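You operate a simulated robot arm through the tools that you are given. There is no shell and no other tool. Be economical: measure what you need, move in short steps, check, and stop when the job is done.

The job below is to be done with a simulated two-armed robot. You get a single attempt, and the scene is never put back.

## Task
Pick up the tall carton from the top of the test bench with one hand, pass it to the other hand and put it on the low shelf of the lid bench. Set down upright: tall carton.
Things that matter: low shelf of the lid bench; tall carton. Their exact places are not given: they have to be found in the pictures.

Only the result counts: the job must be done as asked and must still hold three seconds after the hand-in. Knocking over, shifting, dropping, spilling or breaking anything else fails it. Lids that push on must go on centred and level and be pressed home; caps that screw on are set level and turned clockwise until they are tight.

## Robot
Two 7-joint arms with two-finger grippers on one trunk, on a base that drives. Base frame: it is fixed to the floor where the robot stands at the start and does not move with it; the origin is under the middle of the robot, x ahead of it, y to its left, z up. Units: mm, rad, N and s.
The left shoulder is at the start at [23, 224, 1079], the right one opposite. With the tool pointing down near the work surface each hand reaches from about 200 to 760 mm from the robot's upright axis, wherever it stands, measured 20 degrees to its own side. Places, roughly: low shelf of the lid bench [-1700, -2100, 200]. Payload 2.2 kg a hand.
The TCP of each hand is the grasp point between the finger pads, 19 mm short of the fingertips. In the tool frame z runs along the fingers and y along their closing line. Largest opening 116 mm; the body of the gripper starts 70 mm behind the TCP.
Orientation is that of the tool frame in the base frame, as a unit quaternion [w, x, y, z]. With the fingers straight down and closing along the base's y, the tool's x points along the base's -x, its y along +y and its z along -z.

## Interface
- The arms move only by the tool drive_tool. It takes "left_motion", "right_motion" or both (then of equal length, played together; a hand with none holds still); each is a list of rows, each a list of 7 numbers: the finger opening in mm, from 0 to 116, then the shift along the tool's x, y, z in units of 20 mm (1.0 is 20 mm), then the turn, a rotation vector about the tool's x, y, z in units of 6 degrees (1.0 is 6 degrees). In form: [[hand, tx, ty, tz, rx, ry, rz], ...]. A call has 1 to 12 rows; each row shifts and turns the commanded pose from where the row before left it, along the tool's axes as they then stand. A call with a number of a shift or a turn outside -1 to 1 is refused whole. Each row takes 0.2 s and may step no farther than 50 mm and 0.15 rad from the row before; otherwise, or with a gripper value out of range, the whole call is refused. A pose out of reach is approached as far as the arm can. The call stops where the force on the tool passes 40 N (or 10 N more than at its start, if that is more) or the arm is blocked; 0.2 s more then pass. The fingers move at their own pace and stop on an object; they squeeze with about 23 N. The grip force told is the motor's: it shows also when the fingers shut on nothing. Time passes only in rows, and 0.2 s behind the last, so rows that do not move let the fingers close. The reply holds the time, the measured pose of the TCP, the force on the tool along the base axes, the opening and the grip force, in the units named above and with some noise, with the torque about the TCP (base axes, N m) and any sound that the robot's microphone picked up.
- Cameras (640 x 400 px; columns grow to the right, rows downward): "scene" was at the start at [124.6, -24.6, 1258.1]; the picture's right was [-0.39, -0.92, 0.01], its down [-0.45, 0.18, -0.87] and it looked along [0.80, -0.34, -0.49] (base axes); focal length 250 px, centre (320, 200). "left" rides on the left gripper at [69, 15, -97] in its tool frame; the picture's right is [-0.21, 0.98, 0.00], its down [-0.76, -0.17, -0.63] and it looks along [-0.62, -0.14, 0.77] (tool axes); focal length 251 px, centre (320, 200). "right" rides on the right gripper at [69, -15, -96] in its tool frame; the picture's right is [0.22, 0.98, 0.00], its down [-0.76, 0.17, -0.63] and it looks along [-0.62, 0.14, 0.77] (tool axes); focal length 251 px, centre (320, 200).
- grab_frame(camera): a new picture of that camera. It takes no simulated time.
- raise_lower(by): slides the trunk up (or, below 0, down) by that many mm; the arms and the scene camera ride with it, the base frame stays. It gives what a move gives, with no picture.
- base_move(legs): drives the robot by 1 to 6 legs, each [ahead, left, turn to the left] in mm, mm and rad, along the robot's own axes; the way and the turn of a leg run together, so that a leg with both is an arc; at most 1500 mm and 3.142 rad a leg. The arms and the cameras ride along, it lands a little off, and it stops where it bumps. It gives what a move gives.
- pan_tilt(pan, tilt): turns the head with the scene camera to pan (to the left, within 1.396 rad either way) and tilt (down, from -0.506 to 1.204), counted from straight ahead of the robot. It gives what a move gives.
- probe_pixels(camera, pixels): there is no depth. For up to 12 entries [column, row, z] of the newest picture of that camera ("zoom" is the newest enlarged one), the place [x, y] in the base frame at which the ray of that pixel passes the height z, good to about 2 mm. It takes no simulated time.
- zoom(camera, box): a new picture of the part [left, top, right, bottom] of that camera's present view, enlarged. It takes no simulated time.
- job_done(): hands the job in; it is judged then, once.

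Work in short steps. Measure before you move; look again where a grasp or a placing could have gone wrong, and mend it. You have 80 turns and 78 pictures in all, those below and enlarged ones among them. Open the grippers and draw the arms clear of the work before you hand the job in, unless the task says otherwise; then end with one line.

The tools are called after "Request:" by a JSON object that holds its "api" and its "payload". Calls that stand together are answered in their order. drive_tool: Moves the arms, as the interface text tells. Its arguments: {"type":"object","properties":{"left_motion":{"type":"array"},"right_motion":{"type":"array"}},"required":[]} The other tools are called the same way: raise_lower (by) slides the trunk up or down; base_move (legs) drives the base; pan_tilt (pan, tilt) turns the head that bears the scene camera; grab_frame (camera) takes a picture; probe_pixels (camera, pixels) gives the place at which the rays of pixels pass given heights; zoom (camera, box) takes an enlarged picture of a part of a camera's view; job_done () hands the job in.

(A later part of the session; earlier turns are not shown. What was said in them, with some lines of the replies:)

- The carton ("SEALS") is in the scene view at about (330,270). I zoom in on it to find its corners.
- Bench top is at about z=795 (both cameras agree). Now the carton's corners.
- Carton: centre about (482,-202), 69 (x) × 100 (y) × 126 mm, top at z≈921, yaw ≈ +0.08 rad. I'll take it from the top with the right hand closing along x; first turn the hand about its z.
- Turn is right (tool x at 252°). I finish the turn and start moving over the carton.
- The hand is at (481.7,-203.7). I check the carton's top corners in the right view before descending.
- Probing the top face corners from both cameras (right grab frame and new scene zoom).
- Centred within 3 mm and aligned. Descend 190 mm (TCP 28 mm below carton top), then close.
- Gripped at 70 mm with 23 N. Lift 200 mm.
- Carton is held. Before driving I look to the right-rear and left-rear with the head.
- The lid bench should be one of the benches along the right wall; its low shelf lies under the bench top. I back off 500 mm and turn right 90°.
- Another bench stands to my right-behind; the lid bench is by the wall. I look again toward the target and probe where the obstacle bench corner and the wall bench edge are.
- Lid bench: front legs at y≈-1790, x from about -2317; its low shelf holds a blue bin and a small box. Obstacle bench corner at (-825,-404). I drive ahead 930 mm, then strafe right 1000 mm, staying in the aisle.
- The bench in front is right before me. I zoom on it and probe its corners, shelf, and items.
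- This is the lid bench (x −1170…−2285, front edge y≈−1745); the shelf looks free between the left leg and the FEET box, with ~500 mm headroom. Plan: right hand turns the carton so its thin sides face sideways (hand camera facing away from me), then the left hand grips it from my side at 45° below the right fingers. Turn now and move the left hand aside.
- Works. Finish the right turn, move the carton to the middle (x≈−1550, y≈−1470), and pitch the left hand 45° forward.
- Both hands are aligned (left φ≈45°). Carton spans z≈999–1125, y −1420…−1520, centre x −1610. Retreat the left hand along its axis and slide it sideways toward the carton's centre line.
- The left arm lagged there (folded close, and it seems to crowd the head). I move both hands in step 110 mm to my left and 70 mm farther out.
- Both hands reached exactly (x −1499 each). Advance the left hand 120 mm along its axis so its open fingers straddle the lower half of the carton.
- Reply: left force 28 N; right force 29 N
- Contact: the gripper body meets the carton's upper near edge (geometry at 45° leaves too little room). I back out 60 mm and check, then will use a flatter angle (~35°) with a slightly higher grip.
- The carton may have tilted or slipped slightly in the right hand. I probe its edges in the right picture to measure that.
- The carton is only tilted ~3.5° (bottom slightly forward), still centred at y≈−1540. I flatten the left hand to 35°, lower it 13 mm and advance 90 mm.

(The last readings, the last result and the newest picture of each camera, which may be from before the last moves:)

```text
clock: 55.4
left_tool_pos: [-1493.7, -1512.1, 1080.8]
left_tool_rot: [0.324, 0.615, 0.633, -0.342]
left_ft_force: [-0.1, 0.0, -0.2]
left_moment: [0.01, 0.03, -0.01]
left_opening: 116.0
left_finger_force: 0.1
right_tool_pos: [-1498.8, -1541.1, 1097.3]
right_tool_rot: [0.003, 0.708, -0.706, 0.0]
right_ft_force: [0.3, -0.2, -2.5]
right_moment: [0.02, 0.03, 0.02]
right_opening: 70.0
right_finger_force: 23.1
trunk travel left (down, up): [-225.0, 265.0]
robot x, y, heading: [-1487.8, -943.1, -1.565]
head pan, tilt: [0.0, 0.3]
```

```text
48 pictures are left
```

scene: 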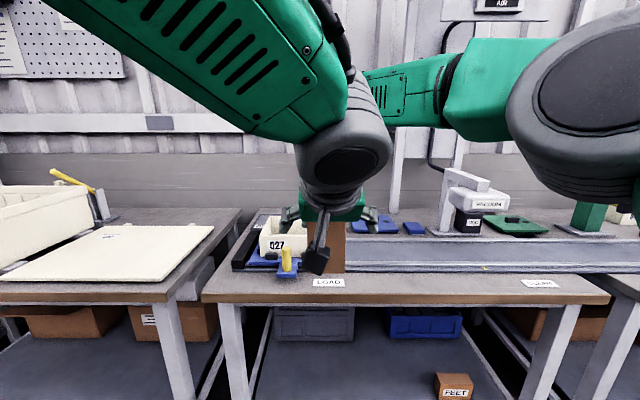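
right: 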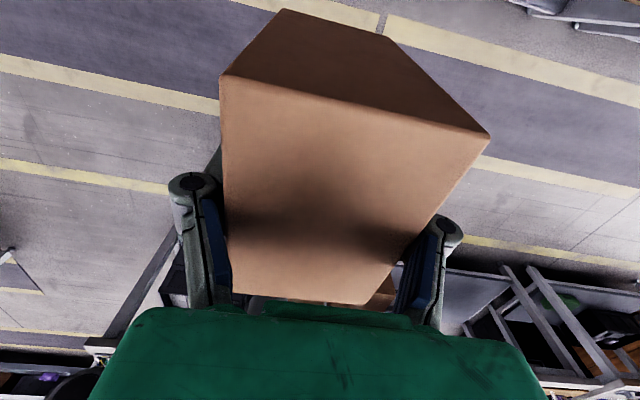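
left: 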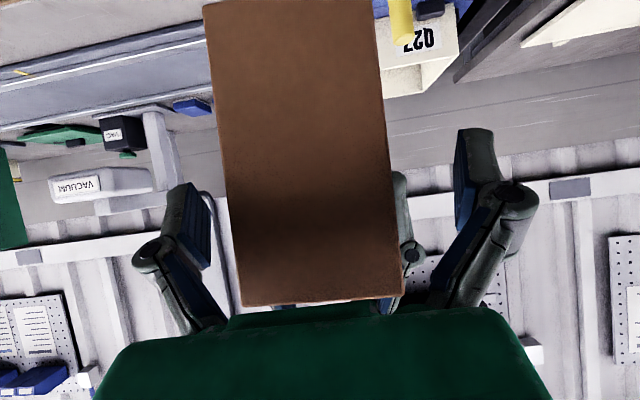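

No contact, but the left arm cannot quite reach this pose (z 1081 instead of 1062) – near its limits at shoulder height. I retreat it 80 mm, then move both hands together 240 mm down and 80 mm to my left.

Request:
{"api": "drive_tool", "payload": {"left_motion": [[116, 0, 0, -0.8, 0, 0, 0], [116, 0, 0, -0.8, 0, 0, 0], [116, 0, 0, -0.8, 0, 0, 0], [116, 0, 0, -0.8, 0, 0, 0], [116, 0, 0, -0.8, 0, 0, 0], [116, 0, 0, 0, 0, 0, 0]]}}

Request:
{"api": "drive_tool", "payload": {"left_motion": [[116, 0.819, 0.333, 0.574, 0, 0, 0], [116, 0.819, 0.333, 0.574, 0, 0, 0], [116, 0.819, 0.333, 0.574, 0, 0, 0], [116, 0.819, 0.333, 0.574, 0, 0, 0], [116, 0.819, 0.333, 0.574, 0, 0, 0], [116, 0.819, 0.333, 0.574, 0, 0, 0], [116, 0.819, 0.333, 0.574, 0, 0, 0], [116, 0.819, 0.333, 0.574, 0, 0, 0], [116, 0.819, 0.333, 0.574, 0, 0, 0], [116, 0.819, 0.333, 0.574, 0, 0, 0], [116, 0.819, 0.333, 0.574, 0, 0, 0], [116, 0.819, 0.333, 0.574, 0, 0, 0]], "right_motion": [[40, 0, -0.333, 1, 0, 0, 0], [40, 0, -0.333, 1, 0, 0, 0], [40, 0, -0.333, 1, 0, 0, 0], [40, 0, -0.333, 1, 0, 0, 0], [40, 0, -0.333, 1, 0, 0, 0], [40, 0, -0.333, 1, 0, 0, 0], [40, 0, -0.333, 1, 0, 0, 0], [40, 0, -0.333, 1, 0, 0, 0], [40, 0, -0.333, 1, 0, 0, 0], [40, 0, -0.333, 1, 0, 0, 0], [40, 0, -0.333, 1, 0, 0, 0], [40, 0, -0.333, 1, 0, 0, 0]]}}

Request:
{"api": "pan_tilt", "payload": {"pan": 0.1, "tilt": 0.7}}

Request:
{"api": "grab_frame", "payload": {"camera": "scene"}}

Request:
{"api": "grab_frame", "payload": {"camera": "left"}}

```text
clock: 56.8
left_tool_pos: [-1497.7, -1443.8, 1107.9]
left_tool_rot: [0.33, 0.624, 0.628, -0.327]
left_ft_force: [0.6, -0.4, 0.8]
left_moment: [-0.02, -0.02, -0.02]
left_opening: 116.0
left_finger_force: 0.0
right_tool_pos: [-1498.8, -1539.5, 1097.3]
right_tool_rot: [0.003, 0.708, -0.706, 0.002]
right_ft_force: [0.5, 0.1, -2.1]
right_moment: [-0.03, -0.01, 0.0]
right_opening: 70.4
right_finger_force: 22.8
trunk travel left (down, up): [-225.0, 265.0]
robot x, y, heading: [-1491.6, -940.4, -1.564]
head pan, tilt: [0.0, 0.3]
```

```text
clock: 59.4
left_tool_pos: [-1417.3, -1444.7, 866.7]
left_tool_rot: [0.328, 0.624, 0.629, -0.329]
left_ft_force: [0.7, 0.0, -0.1]
left_moment: [0.01, 0.01, -0.03]
left_opening: 116.0
left_finger_force: 0.1
right_tool_pos: [-1418.0, -1543.6, 855.4]
right_tool_rot: [0.004, 0.708, -0.706, 0.0]
right_ft_force: [-0.2, -0.6, -2.6]
right_moment: [0.03, 0.01, -0.02]
right_opening: 70.0
right_finger_force: 23.1
trunk travel left (down, up): [-225.0, 265.0]
robot x, y, heading: [-1488.0, -939.3, -1.561]
head pan, tilt: [0.0, 0.3]
```

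```text
clock: 60.2
left_tool_pos: [-1417.6, -1444.5, 867.5]
left_tool_rot: [0.329, 0.624, 0.629, -0.328]
left_ft_force: [-0.2, 0.1, -0.3]
left_moment: [0.02, -0.01, 0.03]
left_opening: 115.8
left_finger_force: 0.0
right_tool_pos: [-1419.3, -1541.4, 858.0]
right_tool_rot: [0.002, 0.708, -0.706, 0.002]
right_ft_force: [1.4, 0.1, -2.7]
right_moment: [0.0, 0.0, 0.0]
right_opening: 70.1
right_finger_force: 22.2
trunk travel left (down, up): [-225.0, 265.0]
robot x, y, heading: [-1491.7, -941.3, -1.563]
head pan, tilt: [0.099, 0.7]
```

```text
47 pictures are left
```

scene: 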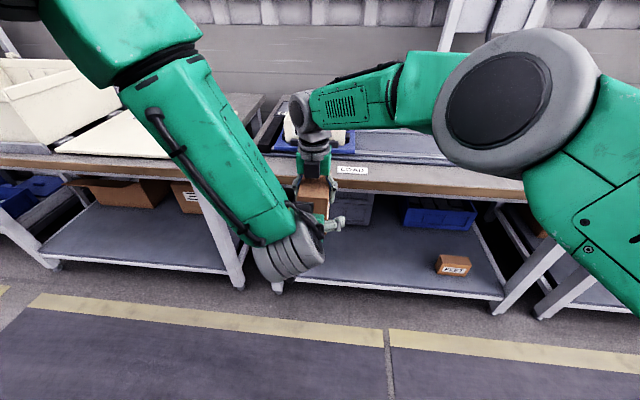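

```text
46 pictures are left
```

left: 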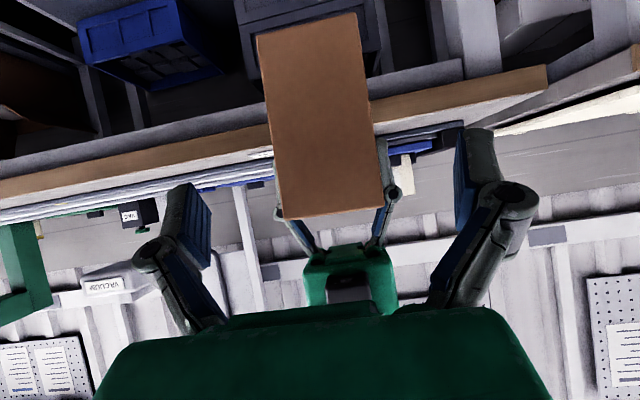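

The left arm is now unstrained and in line. Advance 86 mm along its axis.

Request:
{"api": "drive_tool", "payload": {"left_motion": [[116, 0, 0, 0.48, 0, 0, 0], [116, 0, 0, 0.48, 0, 0, 0], [116, 0, 0, 0.48, 0, 0, 0], [116, 0, 0, 0.48, 0, 0, 0], [116, 0, 0, 0.48, 0, 0, 0], [116, 0, 0, 0.48, 0, 0, 0], [116, 0, 0, 0.48, 0, 0, 0], [116, 0, 0, 0.48, 0, 0, 0], [116, 0, 0, 0.48, 0, 0, 0], [116, 0, 0, 0, 0, 0, 0]]}}

Request:
{"api": "grab_frame", "payload": {"camera": "left"}}

```text
clock: 62.5
left_tool_pos: [-1417.2, -1515.9, 818.7]
left_tool_rot: [0.329, 0.623, 0.629, -0.328]
left_ft_force: [0.1, -0.4, -0.4]
left_moment: [0.01, 0.04, 0.03]
left_opening: 116.0
left_finger_force: 0.1
right_tool_pos: [-1418.1, -1542.0, 856.6]
right_tool_rot: [0.003, 0.708, -0.706, 0.001]
right_ft_force: [0.3, 0.8, -2.7]
right_moment: [0.01, 0.01, 0.02]
right_opening: 70.3
right_finger_force: 22.6
trunk travel left (down, up): [-225.0, 265.0]
robot x, y, heading: [-1489.7, -943.6, -1.566]
head pan, tilt: [0.099, 0.7]
```

```text
45 pictures are left
```

left: 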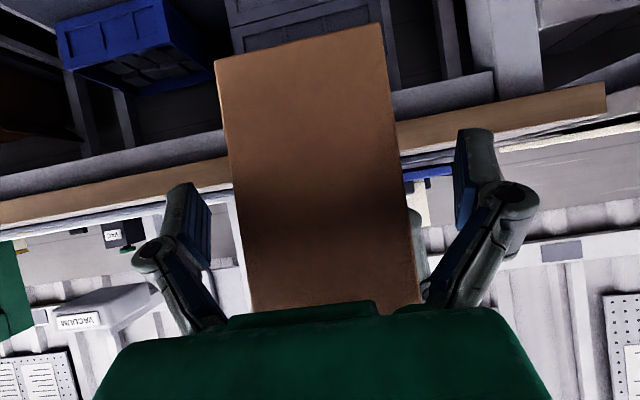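

No contact, fingers straddle the carton (col 170–490). Close the left fingers.

Request:
{"api": "drive_tool", "payload": {"left_motion": [[90, 0, 0, 0, 0, 0, 0], [60, 0, 0, 0, 0, 0, 0], [40, 0, 0, 0, 0, 0, 0], [40, 0, 0, 0, 0, 0, 0], [40, 0, 0, 0, 0, 0, 0]]}}

Request:
{"api": "grab_frame", "payload": {"camera": "left"}}

Request:
{"api": "grab_frame", "payload": {"camera": "right"}}

```text
clock: 63.6
left_tool_pos: [-1415.2, -1515.8, 818.4]
left_tool_rot: [0.328, 0.624, 0.628, -0.329]
left_ft_force: [-1.4, -3.1, -0.6]
left_moment: [0.05, -0.26, 0.2]
left_opening: 70.5
left_finger_force: 23.2
right_tool_pos: [-1418.2, -1541.7, 856.9]
right_tool_rot: [0.003, 0.707, -0.707, 0.0]
right_ft_force: [0.4, 3.9, 0.5]
right_moment: [0.18, 0.22, -0.19]
right_opening: 70.6
right_finger_force: 23.4
trunk travel left (down, up): [-225.0, 265.0]
robot x, y, heading: [-1487.8, -944.4, -1.564]
head pan, tilt: [0.099, 0.7]
```

```text
44 pictures are left
```

left: 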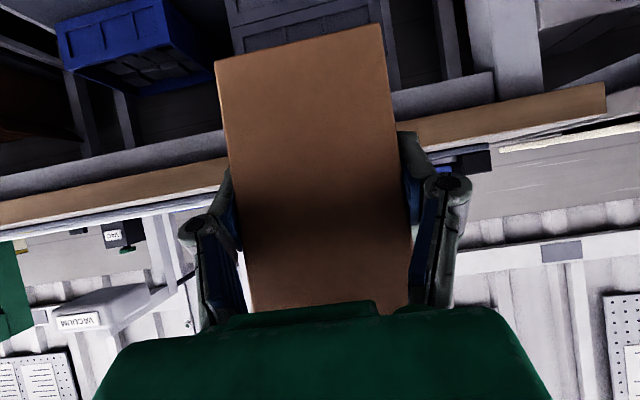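

```text
43 pictures are left
```

right: 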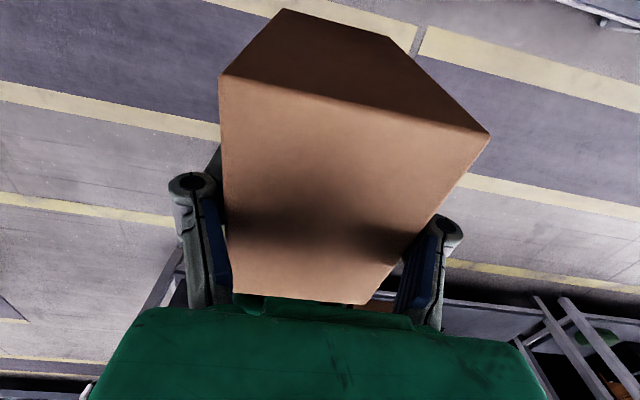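

Left grip holds (70.5 mm, 23 N). Open the right hand and lift it straight up 200 mm.

Request:
{"api": "drive_tool", "payload": {"right_motion": [[80, 0, 0, 0, 0, 0, 0], [100, 0, 0, 0, 0, 0, 0], [110, 0, 0, 0, 0, 0, 0], [110, 0, 0, -0.5, 0, 0, 0], [110, 0, 0, -1, 0, 0, 0], [110, 0, 0, -1, 0, 0, 0], [110, 0, 0, -1, 0, 0, 0], [110, 0, 0, -1, 0, 0, 0], [110, 0, 0, -1, 0, 0, 0], [110, 0, 0, -1, 0, 0, 0], [110, 0, 0, -1, 0, 0, 0], [110, 0, 0, -1, 0, 0, 0]]}}

Request:
{"api": "grab_frame", "payload": {"camera": "right"}}

Request:
{"api": "grab_frame", "payload": {"camera": "left"}}

```text
clock: 66.2
left_tool_pos: [-1417.2, -1515.1, 819.1]
left_tool_rot: [0.329, 0.623, 0.629, -0.328]
left_ft_force: [0.6, 0.1, 0.2]
left_moment: [0.08, 0.03, 0.03]
left_opening: 70.3
left_finger_force: 23.1
right_tool_pos: [-1419.0, -1542.1, 1027.5]
right_tool_rot: [-0.001, -0.706, 0.709, -0.001]
right_ft_force: [-0.6, 0.2, 0.5]
right_moment: [0.06, 0.01, -0.01]
right_opening: 109.7
right_finger_force: 0.0
trunk travel left (down, up): [-225.0, 265.0]
robot x, y, heading: [-1488.6, -939.9, -1.566]
head pan, tilt: [0.099, 0.7]
```

```text
42 pictures are left
```

right: 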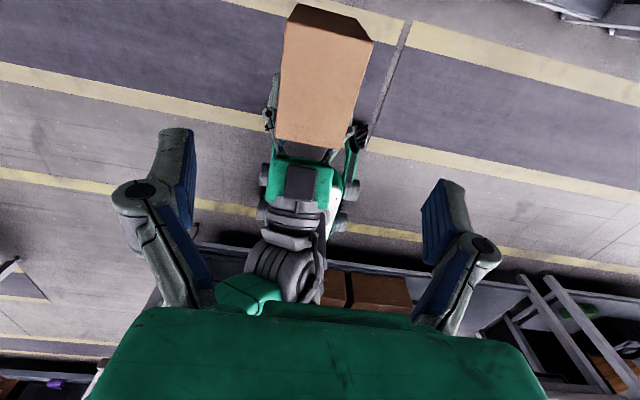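

```text
41 pictures are left
```

left: 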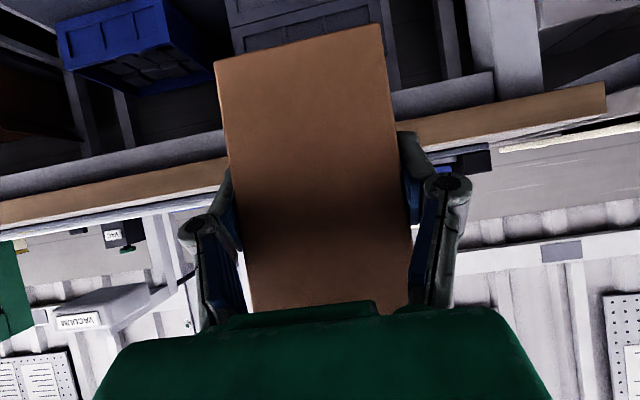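

Handover succeeded. From the left view the carton's top leans ~3.4° toward me, so I pitch the left hand +3.4° to level it, while retracting the right hand back and to the right.

Request:
{"api": "drive_tool", "payload": {"right_motion": [[110, -0.5, 1, -0.3, 0, 0, 0], [110, -0.5, 1, -0.3, 0, 0, 0], [110, -0.5, 1, -0.3, 0, 0, 0], [110, -0.5, 1, -0.3, 0, 0, 0], [110, -0.5, 1, -0.3, 0, 0, 0], [110, -0.5, 1, -0.3, 0, 0, 0], [110, -0.5, 1, -0.3, 0, 0, 0], [110, -0.5, 1, -0.3, 0, 0, 0], [110, -0.5, 1, -0.3, 0, 0, 0], [110, -0.5, 1, -0.3, 0, 0, 0], [110, -0.5, 1, -0.3, 0, 0, 0], [110, -0.5, 1, -0.3, 0, 0, 0]], "left_motion": [[40, 0, 0, 0, 0, 0.29, 0], [40, 0, 0, 0, 0, 0.29, 0], [40, 0, 0, 0, 0, 0, 0], [40, 0, 0, 0, 0, 0, 0], [40, 0, 0, 0, 0, 0, 0], [40, 0, 0, 0, 0, 0, 0], [40, 0, 0, 0, 0, 0, 0], [40, 0, 0, 0, 0, 0, 0], [40, 0, 0, 0, 0, 0, 0], [40, 0, 0, 0, 0, 0, 0], [40, 0, 0, 0, 0, 0, 0], [40, 0, 0, 0, 0, 0, 0]]}}

Request:
{"api": "drive_tool", "payload": {"right_motion": [[110, -0.7, 1, 0, 0, 0, 0], [110, -0.7, 1, 0, 0, 0, 0], [110, -0.7, 1, 0, 0, 0, 0], [110, -0.7, 1, 0, 0, 0, 0], [110, -0.7, 1, 0, 0, 0, 0], [110, -0.7, 1, 0, 0, 0, 0], [110, -0.7, 1, 0, 0, 0, 0], [110, -0.7, 1, 0, 0, 0, 0]]}}

Request:
{"api": "grab_frame", "payload": {"camera": "scene"}}

```text
clock: 68.8
left_tool_pos: [-1419.1, -1516.2, 819.1]
left_tool_rot: [0.31, 0.634, 0.638, -0.309]
left_ft_force: [-0.1, 1.3, 0.0]
left_moment: [0.05, 0.02, 0.02]
left_opening: 70.4
left_finger_force: 22.5
right_tool_pos: [-1660.1, -1418.3, 1099.6]
right_tool_rot: [0.003, 0.708, -0.706, 0.002]
right_ft_force: [-0.1, -0.2, 0.0]
right_moment: [-0.01, -0.02, 0.04]
right_opening: 109.8
right_finger_force: 0.1
trunk travel left (down, up): [-225.0, 265.0]
robot x, y, heading: [-1486.6, -945.3, -1.563]
head pan, tilt: [0.099, 0.7]
```

```text
clock: 70.7
left_tool_pos: [-1421.6, -1514.9, 818.8]
left_tool_rot: [0.311, 0.634, 0.638, -0.308]
left_ft_force: [-0.6, -0.6, 1.4]
left_moment: [0.09, -0.01, -0.01]
left_opening: 70.4
left_finger_force: 22.0
right_tool_pos: [-1822.3, -1308.3, 1097.7]
right_tool_rot: [0.002, 0.708, -0.706, 0.004]
right_ft_force: [-0.3, 0.7, -0.3]
right_moment: [-0.01, -0.03, 0.02]
right_opening: 109.8
right_finger_force: 0.0
trunk travel left (down, up): [-225.0, 265.0]
robot x, y, heading: [-1487.0, -942.0, -1.564]
head pan, tilt: [0.099, 0.7]
```

```text
40 pictures are left
```

scene: 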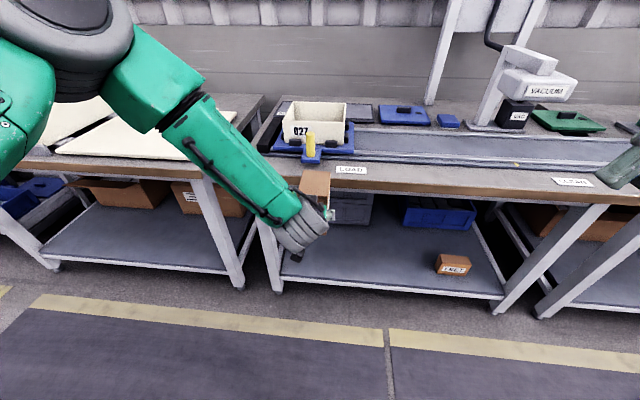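

Right hand is clear at (−1822,−1308). Lower the trunk 225 mm.

Request:
{"api": "raise_lower", "payload": {"by": -225}}

Request:
{"api": "grab_frame", "payload": {"camera": "scene"}}

```text
clock: 73.0
left_tool_pos: [-1417.8, -1515.5, 594.2]
left_tool_rot: [0.31, 0.634, 0.637, -0.309]
left_ft_force: [-0.4, -0.5, -0.2]
left_moment: [0.07, -0.01, 0.03]
left_opening: 70.6
left_finger_force: 23.0
right_tool_pos: [-1819.1, -1306.4, 874.1]
right_tool_rot: [0.003, 0.707, -0.707, 0.002]
right_ft_force: [-0.8, 0.1, -0.2]
right_moment: [-0.02, 0.01, 0.0]
right_opening: 109.8
right_finger_force: 0.1
trunk travel left (down, up): [0.0, 490.0]
robot x, y, heading: [-1488.4, -942.8, -1.561]
head pan, tilt: [0.099, 0.7]
```

```text
39 pictures are left
```

scene: 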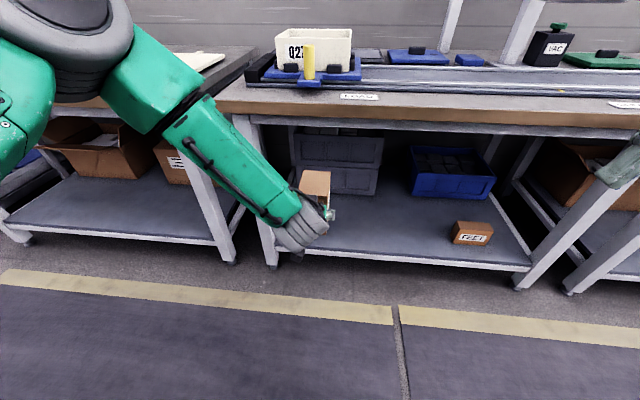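

I zoom the shelf from this lower view to triangulate its height with the earlier view.

Request:
{"api": "zoom", "payload": {"camera": "scene", "box": [230, 130, 550, 300]}}

Request:
{"api": "probe_pixels", "payload": {"camera": "zoom", "pixels": [[447, 226, 150], [447, 226, 200], [447, 226, 100]]}}

```text
2.00 times, centred on (390, 215) of scene
```

zoom: 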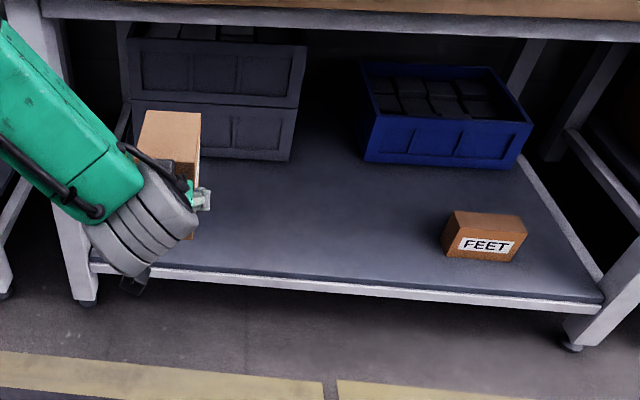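

```text
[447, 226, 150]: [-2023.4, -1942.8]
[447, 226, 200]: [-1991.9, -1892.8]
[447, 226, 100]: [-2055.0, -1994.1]
```

Request:
{"api": "probe_pixels", "payload": {"camera": "zoom", "pixels": [[445, 256, 150], [445, 256, 200], [514, 262, 150], [514, 262, 200], [480, 259, 150], [480, 259, 200], [150, 267, 150], [150, 267, 200], [600, 303, 150], [600, 303, 200], [573, 348, 0], [340, 35, 700]]}}

```text
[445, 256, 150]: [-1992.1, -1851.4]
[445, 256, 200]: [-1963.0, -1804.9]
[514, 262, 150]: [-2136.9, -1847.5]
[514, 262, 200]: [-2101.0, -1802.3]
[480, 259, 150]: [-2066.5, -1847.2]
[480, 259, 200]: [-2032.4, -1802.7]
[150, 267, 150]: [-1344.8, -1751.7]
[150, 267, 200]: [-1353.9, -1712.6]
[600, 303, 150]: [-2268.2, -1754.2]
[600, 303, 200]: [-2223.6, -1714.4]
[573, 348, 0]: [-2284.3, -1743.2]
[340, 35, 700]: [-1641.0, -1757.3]
```

Shelf surface ≈ z 160, front edge y≈−1745. I lower the left hand 240 mm in the free aisle first.

Request:
{"api": "drive_tool", "payload": {"left_motion": [[40, 0.788, 0, 0.616, 0, 0, 0], [40, 0.788, 0, 0.616, 0, 0, 0], [40, 0.788, 0, 0.616, 0, 0, 0], [40, 0.788, 0, 0.616, 0, 0, 0], [40, 0.788, 0, 0.616, 0, 0, 0], [40, 0.788, 0, 0.616, 0, 0, 0], [40, 0.788, 0, 0.616, 0, 0, 0], [40, 0.788, 0, 0.616, 0, 0, 0], [40, 0.788, 0, 0.616, 0, 0, 0], [40, 0.788, 0, 0.616, 0, 0, 0], [40, 0.788, 0, 0.616, 0, 0, 0], [40, 0.788, 0, 0.616, 0, 0, 0]]}}

Request:
{"api": "drive_tool", "payload": {"left_motion": [[40, 0.788, 0, 0.616, 0, 0, 0], [40, 0.788, 0, 0.616, 0, 0, 0], [40, 0.788, 0, 0.616, 0, 0, 0], [40, 0, 0, 0, 0, 0, 0]]}}

Request:
{"api": "grab_frame", "payload": {"camera": "scene"}}

Request:
{"api": "grab_frame", "payload": {"camera": "left"}}

```text
clock: 75.6
left_tool_pos: [-1419.5, -1514.7, 352.4]
left_tool_rot: [0.311, 0.633, 0.639, -0.308]
left_ft_force: [0.4, -0.1, -1.2]
left_moment: [0.07, 0.0, -0.03]
left_opening: 70.3
left_finger_force: 22.0
right_tool_pos: [-1820.6, -1307.6, 872.6]
right_tool_rot: [0.003, 0.708, -0.707, 0.002]
right_ft_force: [-0.2, 0.6, -0.6]
right_moment: [0.0, -0.04, 0.01]
right_opening: 109.9
right_finger_force: 0.1
trunk travel left (down, up): [0.0, 490.0]
robot x, y, heading: [-1486.0, -944.3, -1.568]
head pan, tilt: [0.099, 0.7]
```

```text
clock: 76.6
left_tool_pos: [-1418.7, -1513.1, 294.6]
left_tool_rot: [0.31, 0.634, 0.638, -0.309]
left_ft_force: [0.2, -0.7, -0.7]
left_moment: [0.11, 0.0, 0.0]
left_opening: 70.2
left_finger_force: 23.3
right_tool_pos: [-1820.4, -1307.7, 872.3]
right_tool_rot: [0.003, 0.708, -0.707, 0.003]
right_ft_force: [-0.3, 0.4, 0.1]
right_moment: [0.01, 0.0, -0.01]
right_opening: 110.0
right_finger_force: 0.1
trunk travel left (down, up): [0.0, 490.0]
robot x, y, heading: [-1490.9, -941.4, -1.566]
head pan, tilt: [0.099, 0.7]
```

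```text
37 pictures are left
```

scene: 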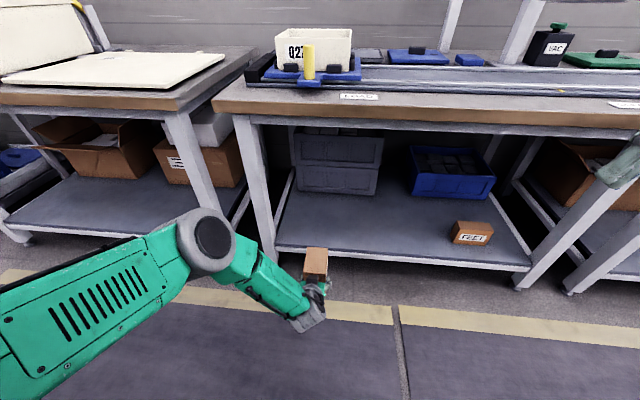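

```text
36 pictures are left
```

left: 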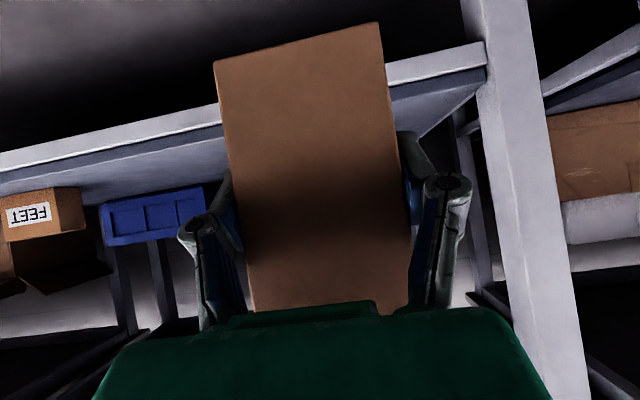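

Carton is upright, bottom at ≈233, 70 mm above shelf level. To keep the elbow clear of the bench's left leg I strafe right 200 mm, then check.

Request:
{"api": "base_move", "payload": {"legs": [[0, -200, 0]]}}

Request:
{"api": "grab_frame", "payload": {"camera": "scene"}}

Request:
{"api": "probe_pixels", "payload": {"camera": "scene", "pixels": [[215, 240, 400], [215, 240, 500], [315, 262, 300], [315, 262, 330]]}}

```text
clock: 78.2
left_tool_pos: [-1617.0, -1514.9, 292.3]
left_tool_rot: [0.309, 0.632, 0.639, -0.311]
left_ft_force: [0.0, -0.4, -0.1]
left_moment: [0.11, 0.04, 0.03]
left_opening: 70.2
left_finger_force: 23.4
right_tool_pos: [-2012.9, -1308.3, 875.4]
right_tool_rot: [-0.005, -0.707, 0.708, 0.001]
right_ft_force: [0.9, 0.0, 0.3]
right_moment: [0.05, 0.04, 0.03]
right_opening: 110.1
right_finger_force: 0.0
trunk travel left (down, up): [0.0, 490.0]
robot x, y, heading: [-1688.8, -940.2, -1.563]
head pan, tilt: [0.099, 0.7]
```

```text
35 pictures are left
```

scene: 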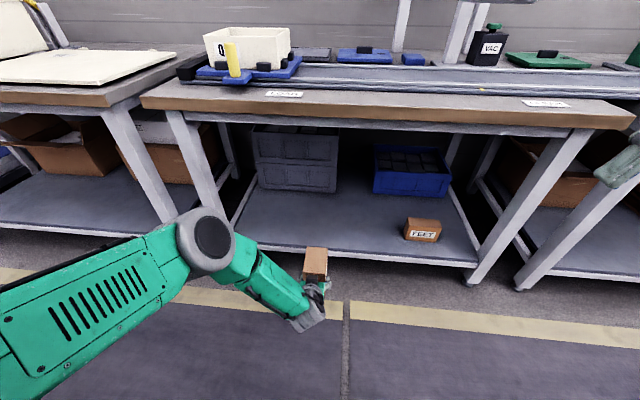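

```text
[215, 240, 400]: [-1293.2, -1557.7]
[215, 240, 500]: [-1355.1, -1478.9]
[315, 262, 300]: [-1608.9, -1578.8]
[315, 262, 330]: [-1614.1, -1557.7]
```

The wrist joint would pass near the left leg (x≈−1230); I strafe another 150 mm right for clearance (carton then at x≈−1767, FEET box begins −1965), then advance 200 mm.

Request:
{"api": "base_move", "payload": {"legs": [[0, -150, -0.005], [200, 0, 0]]}}

Request:
{"api": "grab_frame", "payload": {"camera": "scene"}}

Request:
{"api": "grab_frame", "payload": {"camera": "left"}}

```text
clock: 80.8
left_tool_pos: [-1769.4, -1715.7, 293.3]
left_tool_rot: [0.308, 0.634, 0.637, -0.312]
left_ft_force: [-0.5, 0.4, -0.9]
left_moment: [0.05, 0.03, 0.0]
left_opening: 70.5
left_finger_force: 23.2
right_tool_pos: [-2166.3, -1507.1, 875.7]
right_tool_rot: [-0.006, -0.705, 0.709, 0.001]
right_ft_force: [0.5, -1.2, 0.4]
right_moment: [0.03, 0.04, 0.0]
right_opening: 109.7
right_finger_force: 0.0
trunk travel left (down, up): [0.0, 490.0]
robot x, y, heading: [-1838.4, -1142.6, -1.575]
head pan, tilt: [0.099, 0.7]
```

```text
34 pictures are left
```

scene: 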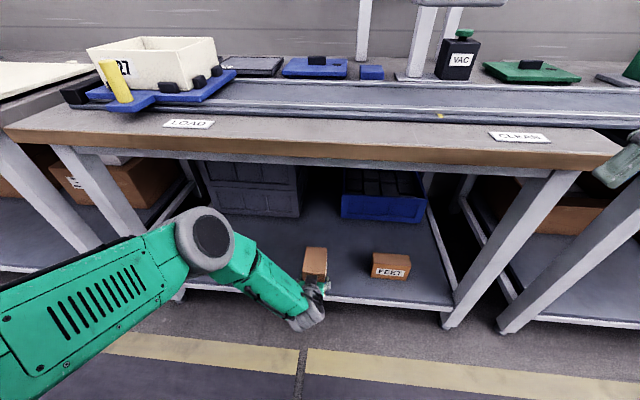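

```text
33 pictures are left
```

left: 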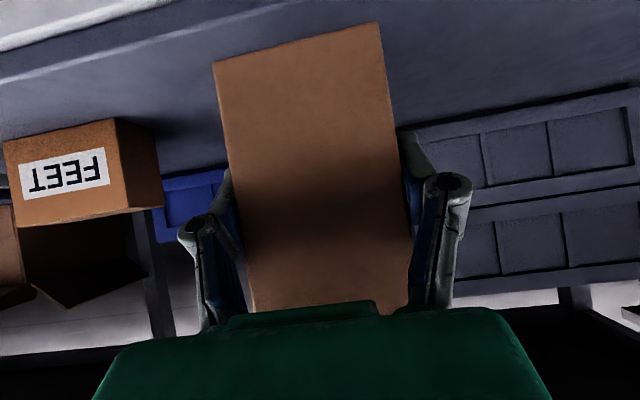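

Clear so far. I cross-check the shelf height using FEET's bottom corner (115,118) seen by the left camera, versus the scene view.

Request:
{"api": "zoom", "payload": {"camera": "scene", "box": [280, 220, 460, 320]}}

Request:
{"api": "probe_pixels", "payload": {"camera": "left", "pixels": [[115, 118, 140], [115, 118, 160], [115, 118, 180], [115, 118, 200], [5, 140, 160], [5, 140, 180]]}}

```text
3.56 times, centred on (370, 270) of scene
```

zoom: 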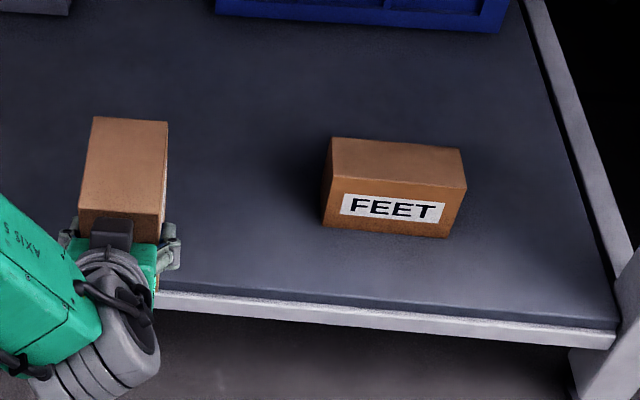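

```text
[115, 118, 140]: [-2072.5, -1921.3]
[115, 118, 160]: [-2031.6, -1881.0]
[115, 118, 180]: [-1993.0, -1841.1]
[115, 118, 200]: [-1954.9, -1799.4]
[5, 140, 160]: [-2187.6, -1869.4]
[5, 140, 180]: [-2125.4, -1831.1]
```

Request:
{"api": "probe_pixels", "payload": {"camera": "zoom", "pixels": [[323, 225, 140], [323, 225, 160], [323, 225, 180], [323, 225, 200], [447, 238, 180], [170, 288, 180], [80, 210, 355], [158, 217, 355], [93, 117, 355], [168, 123, 355]]}}

```text
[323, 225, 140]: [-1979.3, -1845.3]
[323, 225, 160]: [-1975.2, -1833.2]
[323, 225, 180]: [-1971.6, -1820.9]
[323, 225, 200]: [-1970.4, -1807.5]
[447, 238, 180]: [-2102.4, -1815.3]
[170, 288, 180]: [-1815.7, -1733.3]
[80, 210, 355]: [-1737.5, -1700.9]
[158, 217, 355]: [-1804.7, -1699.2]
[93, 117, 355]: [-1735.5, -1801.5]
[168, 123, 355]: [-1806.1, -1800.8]
```

Shelf surface triangulates to z≈192; carton bottom ≈233, carton footprint now x −1736…−1805, y −1701…−1801. Advance another 105 mm.

Request:
{"api": "base_move", "payload": {"legs": [[105, 0, 0.004]]}}

Request:
{"api": "zoom", "payload": {"camera": "scene", "box": [200, 160, 440, 310]}}

```text
clock: 82.0
left_tool_pos: [-1767.3, -1820.4, 293.8]
left_tool_rot: [0.31, 0.633, 0.637, -0.311]
left_ft_force: [-0.2, -0.7, 0.5]
left_moment: [0.07, -0.05, 0.01]
left_opening: 70.1
left_finger_force: 23.4
right_tool_pos: [-2166.3, -1610.5, 876.1]
right_tool_rot: [0.006, 0.707, -0.707, 0.001]
right_ft_force: [0.8, 0.3, 0.2]
right_moment: [0.01, -0.03, 0.01]
right_opening: 110.0
right_finger_force: 0.0
trunk travel left (down, up): [0.0, 490.0]
robot x, y, heading: [-1840.1, -1250.7, -1.564]
head pan, tilt: [0.099, 0.7]
```

```text
2.67 times, centred on (320, 235) of scene
```

zoom: 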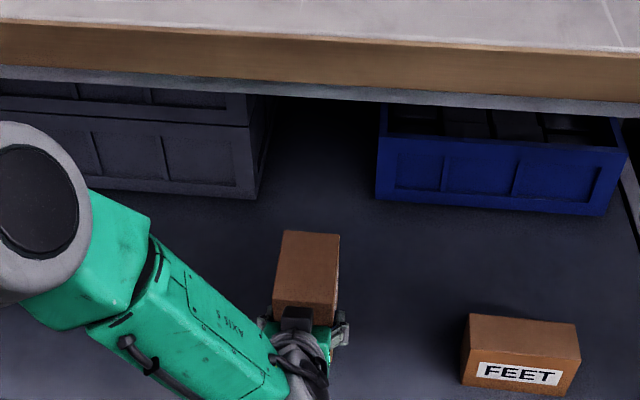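

Well placed over the shelf with the FEET box 150+ mm away. Lower 28 mm, then feel for the shelf in small steps.

Request:
{"api": "drive_tool", "payload": {"left_motion": [[40, 0.276, 0, 0.216, 0, 0, 0], [40, 0.276, 0, 0.216, 0, 0, 0], [40, 0.276, 0, 0.216, 0, 0, 0], [40, 0.276, 0, 0.216, 0, 0, 0], [40, 0, 0, 0, 0, 0, 0]]}}

Request:
{"api": "drive_tool", "payload": {"left_motion": [[40, 0.118, 0, 0.092, 0, 0, 0], [40, 0.118, 0, 0.092, 0, 0, 0], [40, 0, 0, 0, 0, 0, 0]]}}

```text
clock: 83.2
left_tool_pos: [-1768.8, -1819.7, 269.4]
left_tool_rot: [0.31, 0.632, 0.637, -0.313]
left_ft_force: [-0.4, -0.2, 0.4]
left_moment: [0.04, -0.01, 0.0]
left_opening: 70.3
left_finger_force: 23.1
right_tool_pos: [-2164.6, -1608.2, 877.4]
right_tool_rot: [0.008, 0.708, -0.707, 0.003]
right_ft_force: [0.2, -0.2, -0.4]
right_moment: [0.01, 0.02, 0.01]
right_opening: 110.2
right_finger_force: 0.0
trunk travel left (down, up): [0.0, 490.0]
robot x, y, heading: [-1841.6, -1248.5, -1.566]
head pan, tilt: [0.099, 0.7]
```

```text
clock: 84.0
left_tool_pos: [-1768.3, -1818.6, 262.0]
left_tool_rot: [0.309, 0.633, 0.637, -0.313]
left_ft_force: [0.0, -0.1, -0.3]
left_moment: [0.04, -0.01, 0.04]
left_opening: 70.4
left_finger_force: 22.7
right_tool_pos: [-2164.7, -1607.0, 878.3]
right_tool_rot: [0.008, 0.707, -0.707, 0.001]
right_ft_force: [0.0, 0.1, 1.2]
right_moment: [0.01, 0.0, -0.02]
right_opening: 110.1
right_finger_force: 0.1
trunk travel left (down, up): [0.0, 490.0]
robot x, y, heading: [-1841.0, -1252.5, -1.569]
head pan, tilt: [0.099, 0.7]
```

Carton bottom ≈201, no contact. Step 3 mm at a time.

Request:
{"api": "drive_tool", "payload": {"left_motion": [[40, 0.118, 0, 0.092, 0, 0, 0], [40, 0, 0, 0, 0, 0, 0]]}}

Request:
{"api": "drive_tool", "payload": {"left_motion": [[40, 0.118, 0, 0.092, 0, 0, 0], [40, 0, 0, 0, 0, 0, 0]]}}

Request:
{"api": "drive_tool", "payload": {"left_motion": [[40, 0.118, 0, 0.092, 0, 0, 0], [40, 0, 0, 0, 0, 0, 0]]}}

```text
clock: 84.6
left_tool_pos: [-1767.6, -1819.7, 259.7]
left_tool_rot: [0.31, 0.632, 0.638, -0.313]
left_ft_force: [-0.2, -0.2, -0.1]
left_moment: [0.05, 0.01, 0.03]
left_opening: 70.4
left_finger_force: 22.8
right_tool_pos: [-2165.7, -1606.2, 879.1]
right_tool_rot: [0.009, 0.707, -0.707, 0.002]
right_ft_force: [0.3, -0.3, 0.7]
right_moment: [-0.02, -0.02, 0.02]
right_opening: 109.8
right_finger_force: 0.1
trunk travel left (down, up): [0.0, 490.0]
robot x, y, heading: [-1837.2, -1253.4, -1.568]
head pan, tilt: [0.099, 0.7]
```

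```text
clock: 85.2
left_tool_pos: [-1767.9, -1819.5, 256.5]
left_tool_rot: [0.31, 0.632, 0.637, -0.313]
left_ft_force: [0.3, 0.5, -1.1]
left_moment: [0.08, 0.01, 0.0]
left_opening: 70.2
left_finger_force: 22.9
right_tool_pos: [-2165.3, -1607.2, 878.4]
right_tool_rot: [-0.008, -0.707, 0.707, -0.002]
right_ft_force: [0.5, -0.9, 0.7]
right_moment: [0.03, -0.01, 0.03]
right_opening: 109.6
right_finger_force: 0.0
trunk travel left (down, up): [0.0, 490.0]
robot x, y, heading: [-1841.1, -1248.3, -1.566]
head pan, tilt: [0.099, 0.7]
```

```text
clock: 85.8
left_tool_pos: [-1767.6, -1820.3, 253.5]
left_tool_rot: [0.31, 0.632, 0.637, -0.314]
left_ft_force: [-0.3, 1.0, -0.1]
left_moment: [0.05, -0.01, 0.0]
left_opening: 70.1
left_finger_force: 23.2
right_tool_pos: [-2164.6, -1606.7, 877.6]
right_tool_rot: [0.008, 0.707, -0.707, 0.002]
right_ft_force: [0.5, 0.4, 0.2]
right_moment: [0.0, 0.01, 0.01]
right_opening: 110.1
right_finger_force: 0.0
trunk travel left (down, up): [0.0, 490.0]
robot x, y, heading: [-1842.6, -1244.2, -1.568]
head pan, tilt: [0.099, 0.7]
```

Still free. Continue in 3 mm steps.

Request:
{"api": "drive_tool", "payload": {"left_motion": [[40, 0.118, 0, 0.092, 0, 0, 0], [40, 0, 0, 0, 0, 0, 0]]}}

Request:
{"api": "drive_tool", "payload": {"left_motion": [[40, 0.118, 0, 0.092, 0, 0, 0], [40, 0, 0, 0, 0, 0, 0]]}}

Request:
{"api": "grab_frame", "payload": {"camera": "left"}}

Request:
{"api": "zoom", "payload": {"camera": "scene", "box": [240, 210, 400, 310]}}

```text
clock: 86.4
left_tool_pos: [-1768.0, -1819.9, 250.6]
left_tool_rot: [0.31, 0.632, 0.637, -0.314]
left_ft_force: [0.3, 0.0, -0.9]
left_moment: [0.12, 0.02, -0.02]
left_opening: 70.4
left_finger_force: 22.7
right_tool_pos: [-2164.3, -1607.9, 879.2]
right_tool_rot: [-0.009, -0.707, 0.707, -0.001]
right_ft_force: [-1.1, 0.3, 0.7]
right_moment: [-0.04, -0.03, 0.0]
right_opening: 110.2
right_finger_force: 0.1
trunk travel left (down, up): [0.0, 490.0]
robot x, y, heading: [-1839.7, -1249.0, -1.566]
head pan, tilt: [0.099, 0.7]
```

```text
clock: 87.0
left_tool_pos: [-1768.0, -1820.2, 249.4]
left_tool_rot: [0.312, 0.631, 0.637, -0.315]
left_ft_force: [0.7, 2.0, 10.3]
left_moment: [0.44, -0.41, 0.06]
left_opening: 70.3
left_finger_force: 22.9
right_tool_pos: [-2165.5, -1605.9, 879.4]
right_tool_rot: [-0.009, -0.707, 0.707, -0.003]
right_ft_force: [0.2, 0.7, 0.7]
right_moment: [0.02, 0.0, 0.01]
right_opening: 109.9
right_finger_force: 0.1
trunk travel left (down, up): [0.0, 490.0]
robot x, y, heading: [-1839.8, -1249.4, -1.565]
head pan, tilt: [0.099, 0.7]
```

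```text
30 pictures are left
```

left: 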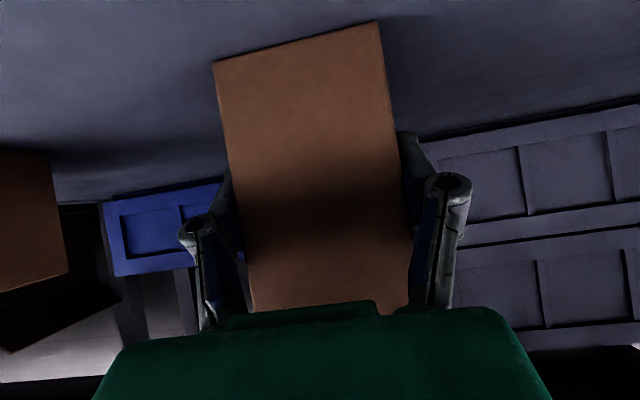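

```text
4.00 times, centred on (320, 260) of scene
```

zoom: 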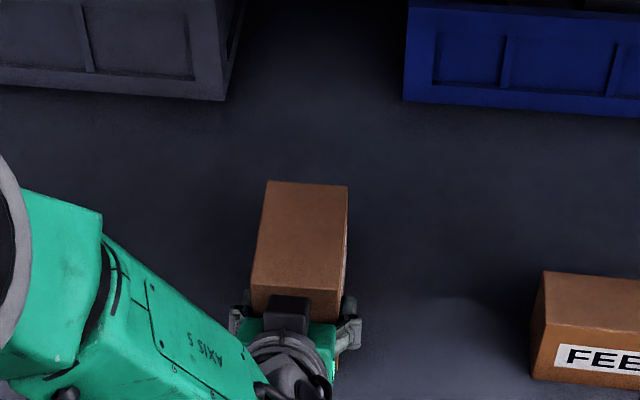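

Contact with the shelf: 10 N up at TCP z 249. Press 1 mm more to seat it, then open the fingers without moving.

Request:
{"api": "drive_tool", "payload": {"left_motion": [[40, 0.04, 0, 0.03, 0, 0.1, 0], [40, 0, 0, 0, 0, 0, 0]]}}

Request:
{"api": "drive_tool", "payload": {"left_motion": [[80, 0, 0, 0, 0, 0, 0], [100, 0, 0, 0, 0, 0, 0], [110, 0, 0, 0, 0, 0, 0], [110, 0, 0, 0, 0, 0, 0]]}}

Request:
{"api": "grab_frame", "payload": {"camera": "left"}}

```text
clock: 87.6
left_tool_pos: [-1767.2, -1820.8, 250.5]
left_tool_rot: [0.309, 0.632, 0.638, -0.311]
left_ft_force: [0.0, -0.7, 16.8]
left_moment: [-0.46, -0.29, -0.12]
left_opening: 70.5
left_finger_force: 23.6
right_tool_pos: [-2165.1, -1605.6, 878.9]
right_tool_rot: [-0.009, -0.707, 0.707, -0.003]
right_ft_force: [0.1, 0.5, -0.5]
right_moment: [0.01, -0.03, -0.01]
right_opening: 110.2
right_finger_force: 0.2
trunk travel left (down, up): [0.0, 490.0]
robot x, y, heading: [-1841.3, -1249.3, -1.569]
head pan, tilt: [0.099, 0.7]
```

```text
clock: 88.6
left_tool_pos: [-1768.9, -1819.9, 247.5]
left_tool_rot: [0.306, 0.634, 0.639, -0.311]
left_ft_force: [-0.2, 0.3, -0.3]
left_moment: [-0.01, 0.02, 0.0]
left_opening: 110.2
left_finger_force: 0.0
right_tool_pos: [-2165.4, -1607.8, 879.1]
right_tool_rot: [-0.008, -0.707, 0.707, -0.002]
right_ft_force: [-0.5, -0.2, 0.2]
right_moment: [-0.04, 0.02, -0.04]
right_opening: 109.8
right_finger_force: 0.1
trunk travel left (down, up): [0.0, 490.0]
robot x, y, heading: [-1839.8, -1247.8, -1.567]
head pan, tilt: [0.099, 0.7]
```

```text
28 pictures are left
```

left: 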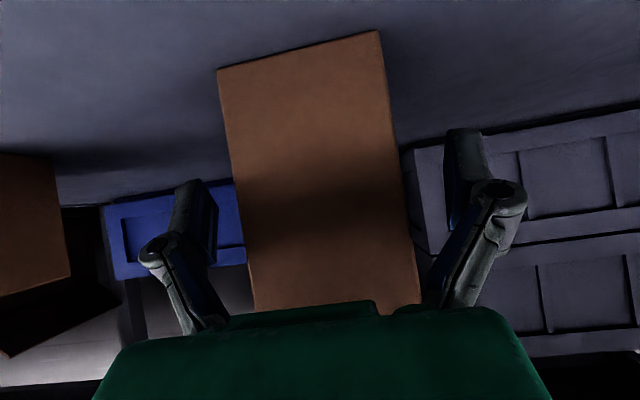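

The carton stands free between open fingers. Retreat the left hand along its axis 120 mm.

Request:
{"api": "drive_tool", "payload": {"left_motion": [[116, 0, 0, -0.4, 0, 0, 0], [116, 0, 0, -0.6, 0, 0, 0], [116, 0, 0, -0.75, 0, 0, 0], [116, 0, 0, -0.75, 0, 0, 0], [116, 0, 0, -0.75, 0, 0, 0], [116, 0, 0, -0.75, 0, 0, 0], [116, 0, 0, -0.75, 0, 0, 0], [116, 0, 0, -0.75, 0, 0, 0], [116, 0, 0, -0.5, 0, 0, 0], [116, 0, 0, 0, 0, 0, 0]]}}

Request:
{"api": "grab_frame", "payload": {"camera": "left"}}

Request:
{"api": "grab_frame", "payload": {"camera": "scene"}}

```text
clock: 90.8
left_tool_pos: [-1766.3, -1725.5, 321.2]
left_tool_rot: [0.307, 0.634, 0.639, -0.31]
left_ft_force: [-0.6, -0.6, -0.1]
left_moment: [0.0, 0.02, -0.02]
left_opening: 116.1
left_finger_force: 0.2
right_tool_pos: [-2165.0, -1605.8, 879.8]
right_tool_rot: [0.009, 0.707, -0.707, 0.002]
right_ft_force: [0.0, 0.4, 0.2]
right_moment: [0.0, 0.01, 0.02]
right_opening: 109.9
right_finger_force: 0.0
trunk travel left (down, up): [0.0, 490.0]
robot x, y, heading: [-1838.7, -1248.5, -1.569]
head pan, tilt: [0.099, 0.7]
```

```text
27 pictures are left
```

left: 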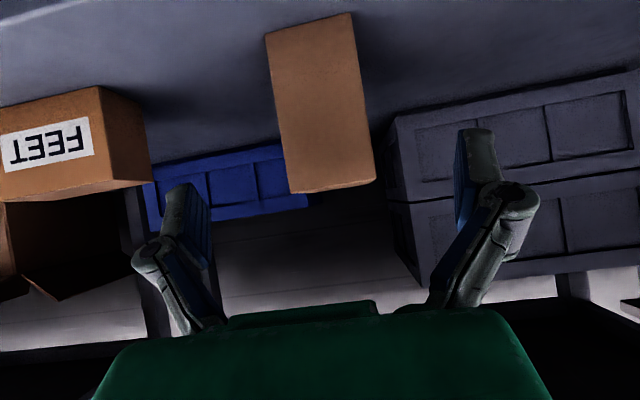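

```text
26 pictures are left
```

scene: 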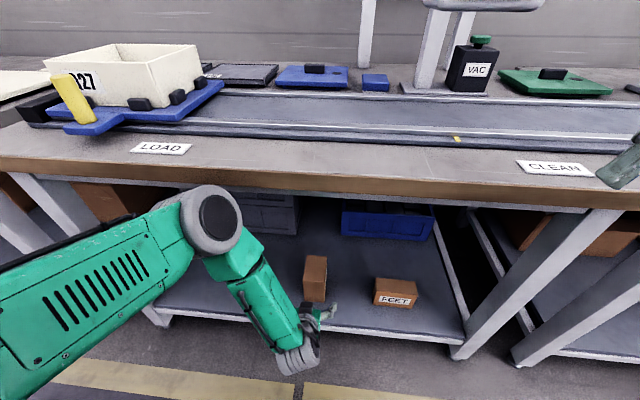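

The carton stands upright on the shelf. Drive straight back 300 mm to clear the work and take a last look.

Request:
{"api": "base_move", "payload": {"legs": [[-300, 0, 0]]}}

Request:
{"api": "zoom", "payload": {"camera": "scene", "box": [180, 100, 500, 300]}}

```text
clock: 92.8
left_tool_pos: [-1768.3, -1423.1, 322.6]
left_tool_rot: [0.307, 0.632, 0.641, -0.309]
left_ft_force: [0.1, -0.9, 0.7]
left_moment: [0.04, 0.0, 0.0]
left_opening: 116.0
left_finger_force: 0.1
right_tool_pos: [-2165.3, -1305.0, 878.7]
right_tool_rot: [0.009, 0.708, -0.706, 0.003]
right_ft_force: [-1.4, 0.1, 0.1]
right_moment: [-0.03, -0.03, -0.02]
right_opening: 110.0
right_finger_force: 0.0
trunk travel left (down, up): [0.0, 490.0]
robot x, y, heading: [-1841.8, -945.3, -1.565]
head pan, tilt: [0.099, 0.7]
```

```text
2.00 times, centred on (340, 200) of scene
```

zoom: 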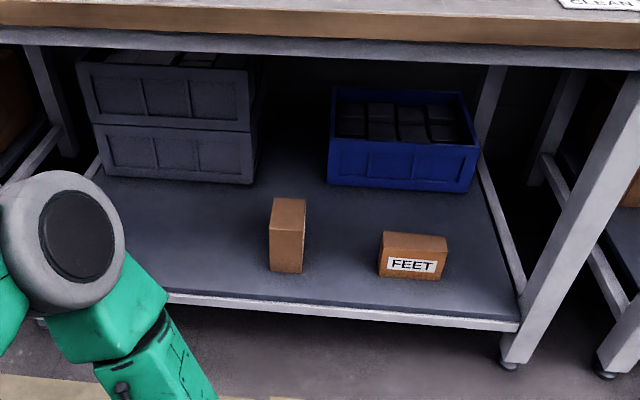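

The carton stands upright at zoom (287,235), the bin and FEET box are undisturbed, and both hands are open and clear. Handing in.

Request:
{"api": "job_done", "payload": {}}

```text
The job is handed in.
```

The tall carton was picked up with the right hand, passed to the left, and is standing upright on the low shelf of the lid bench, with both grippers open and clear; the result of the hand-in has not come back.
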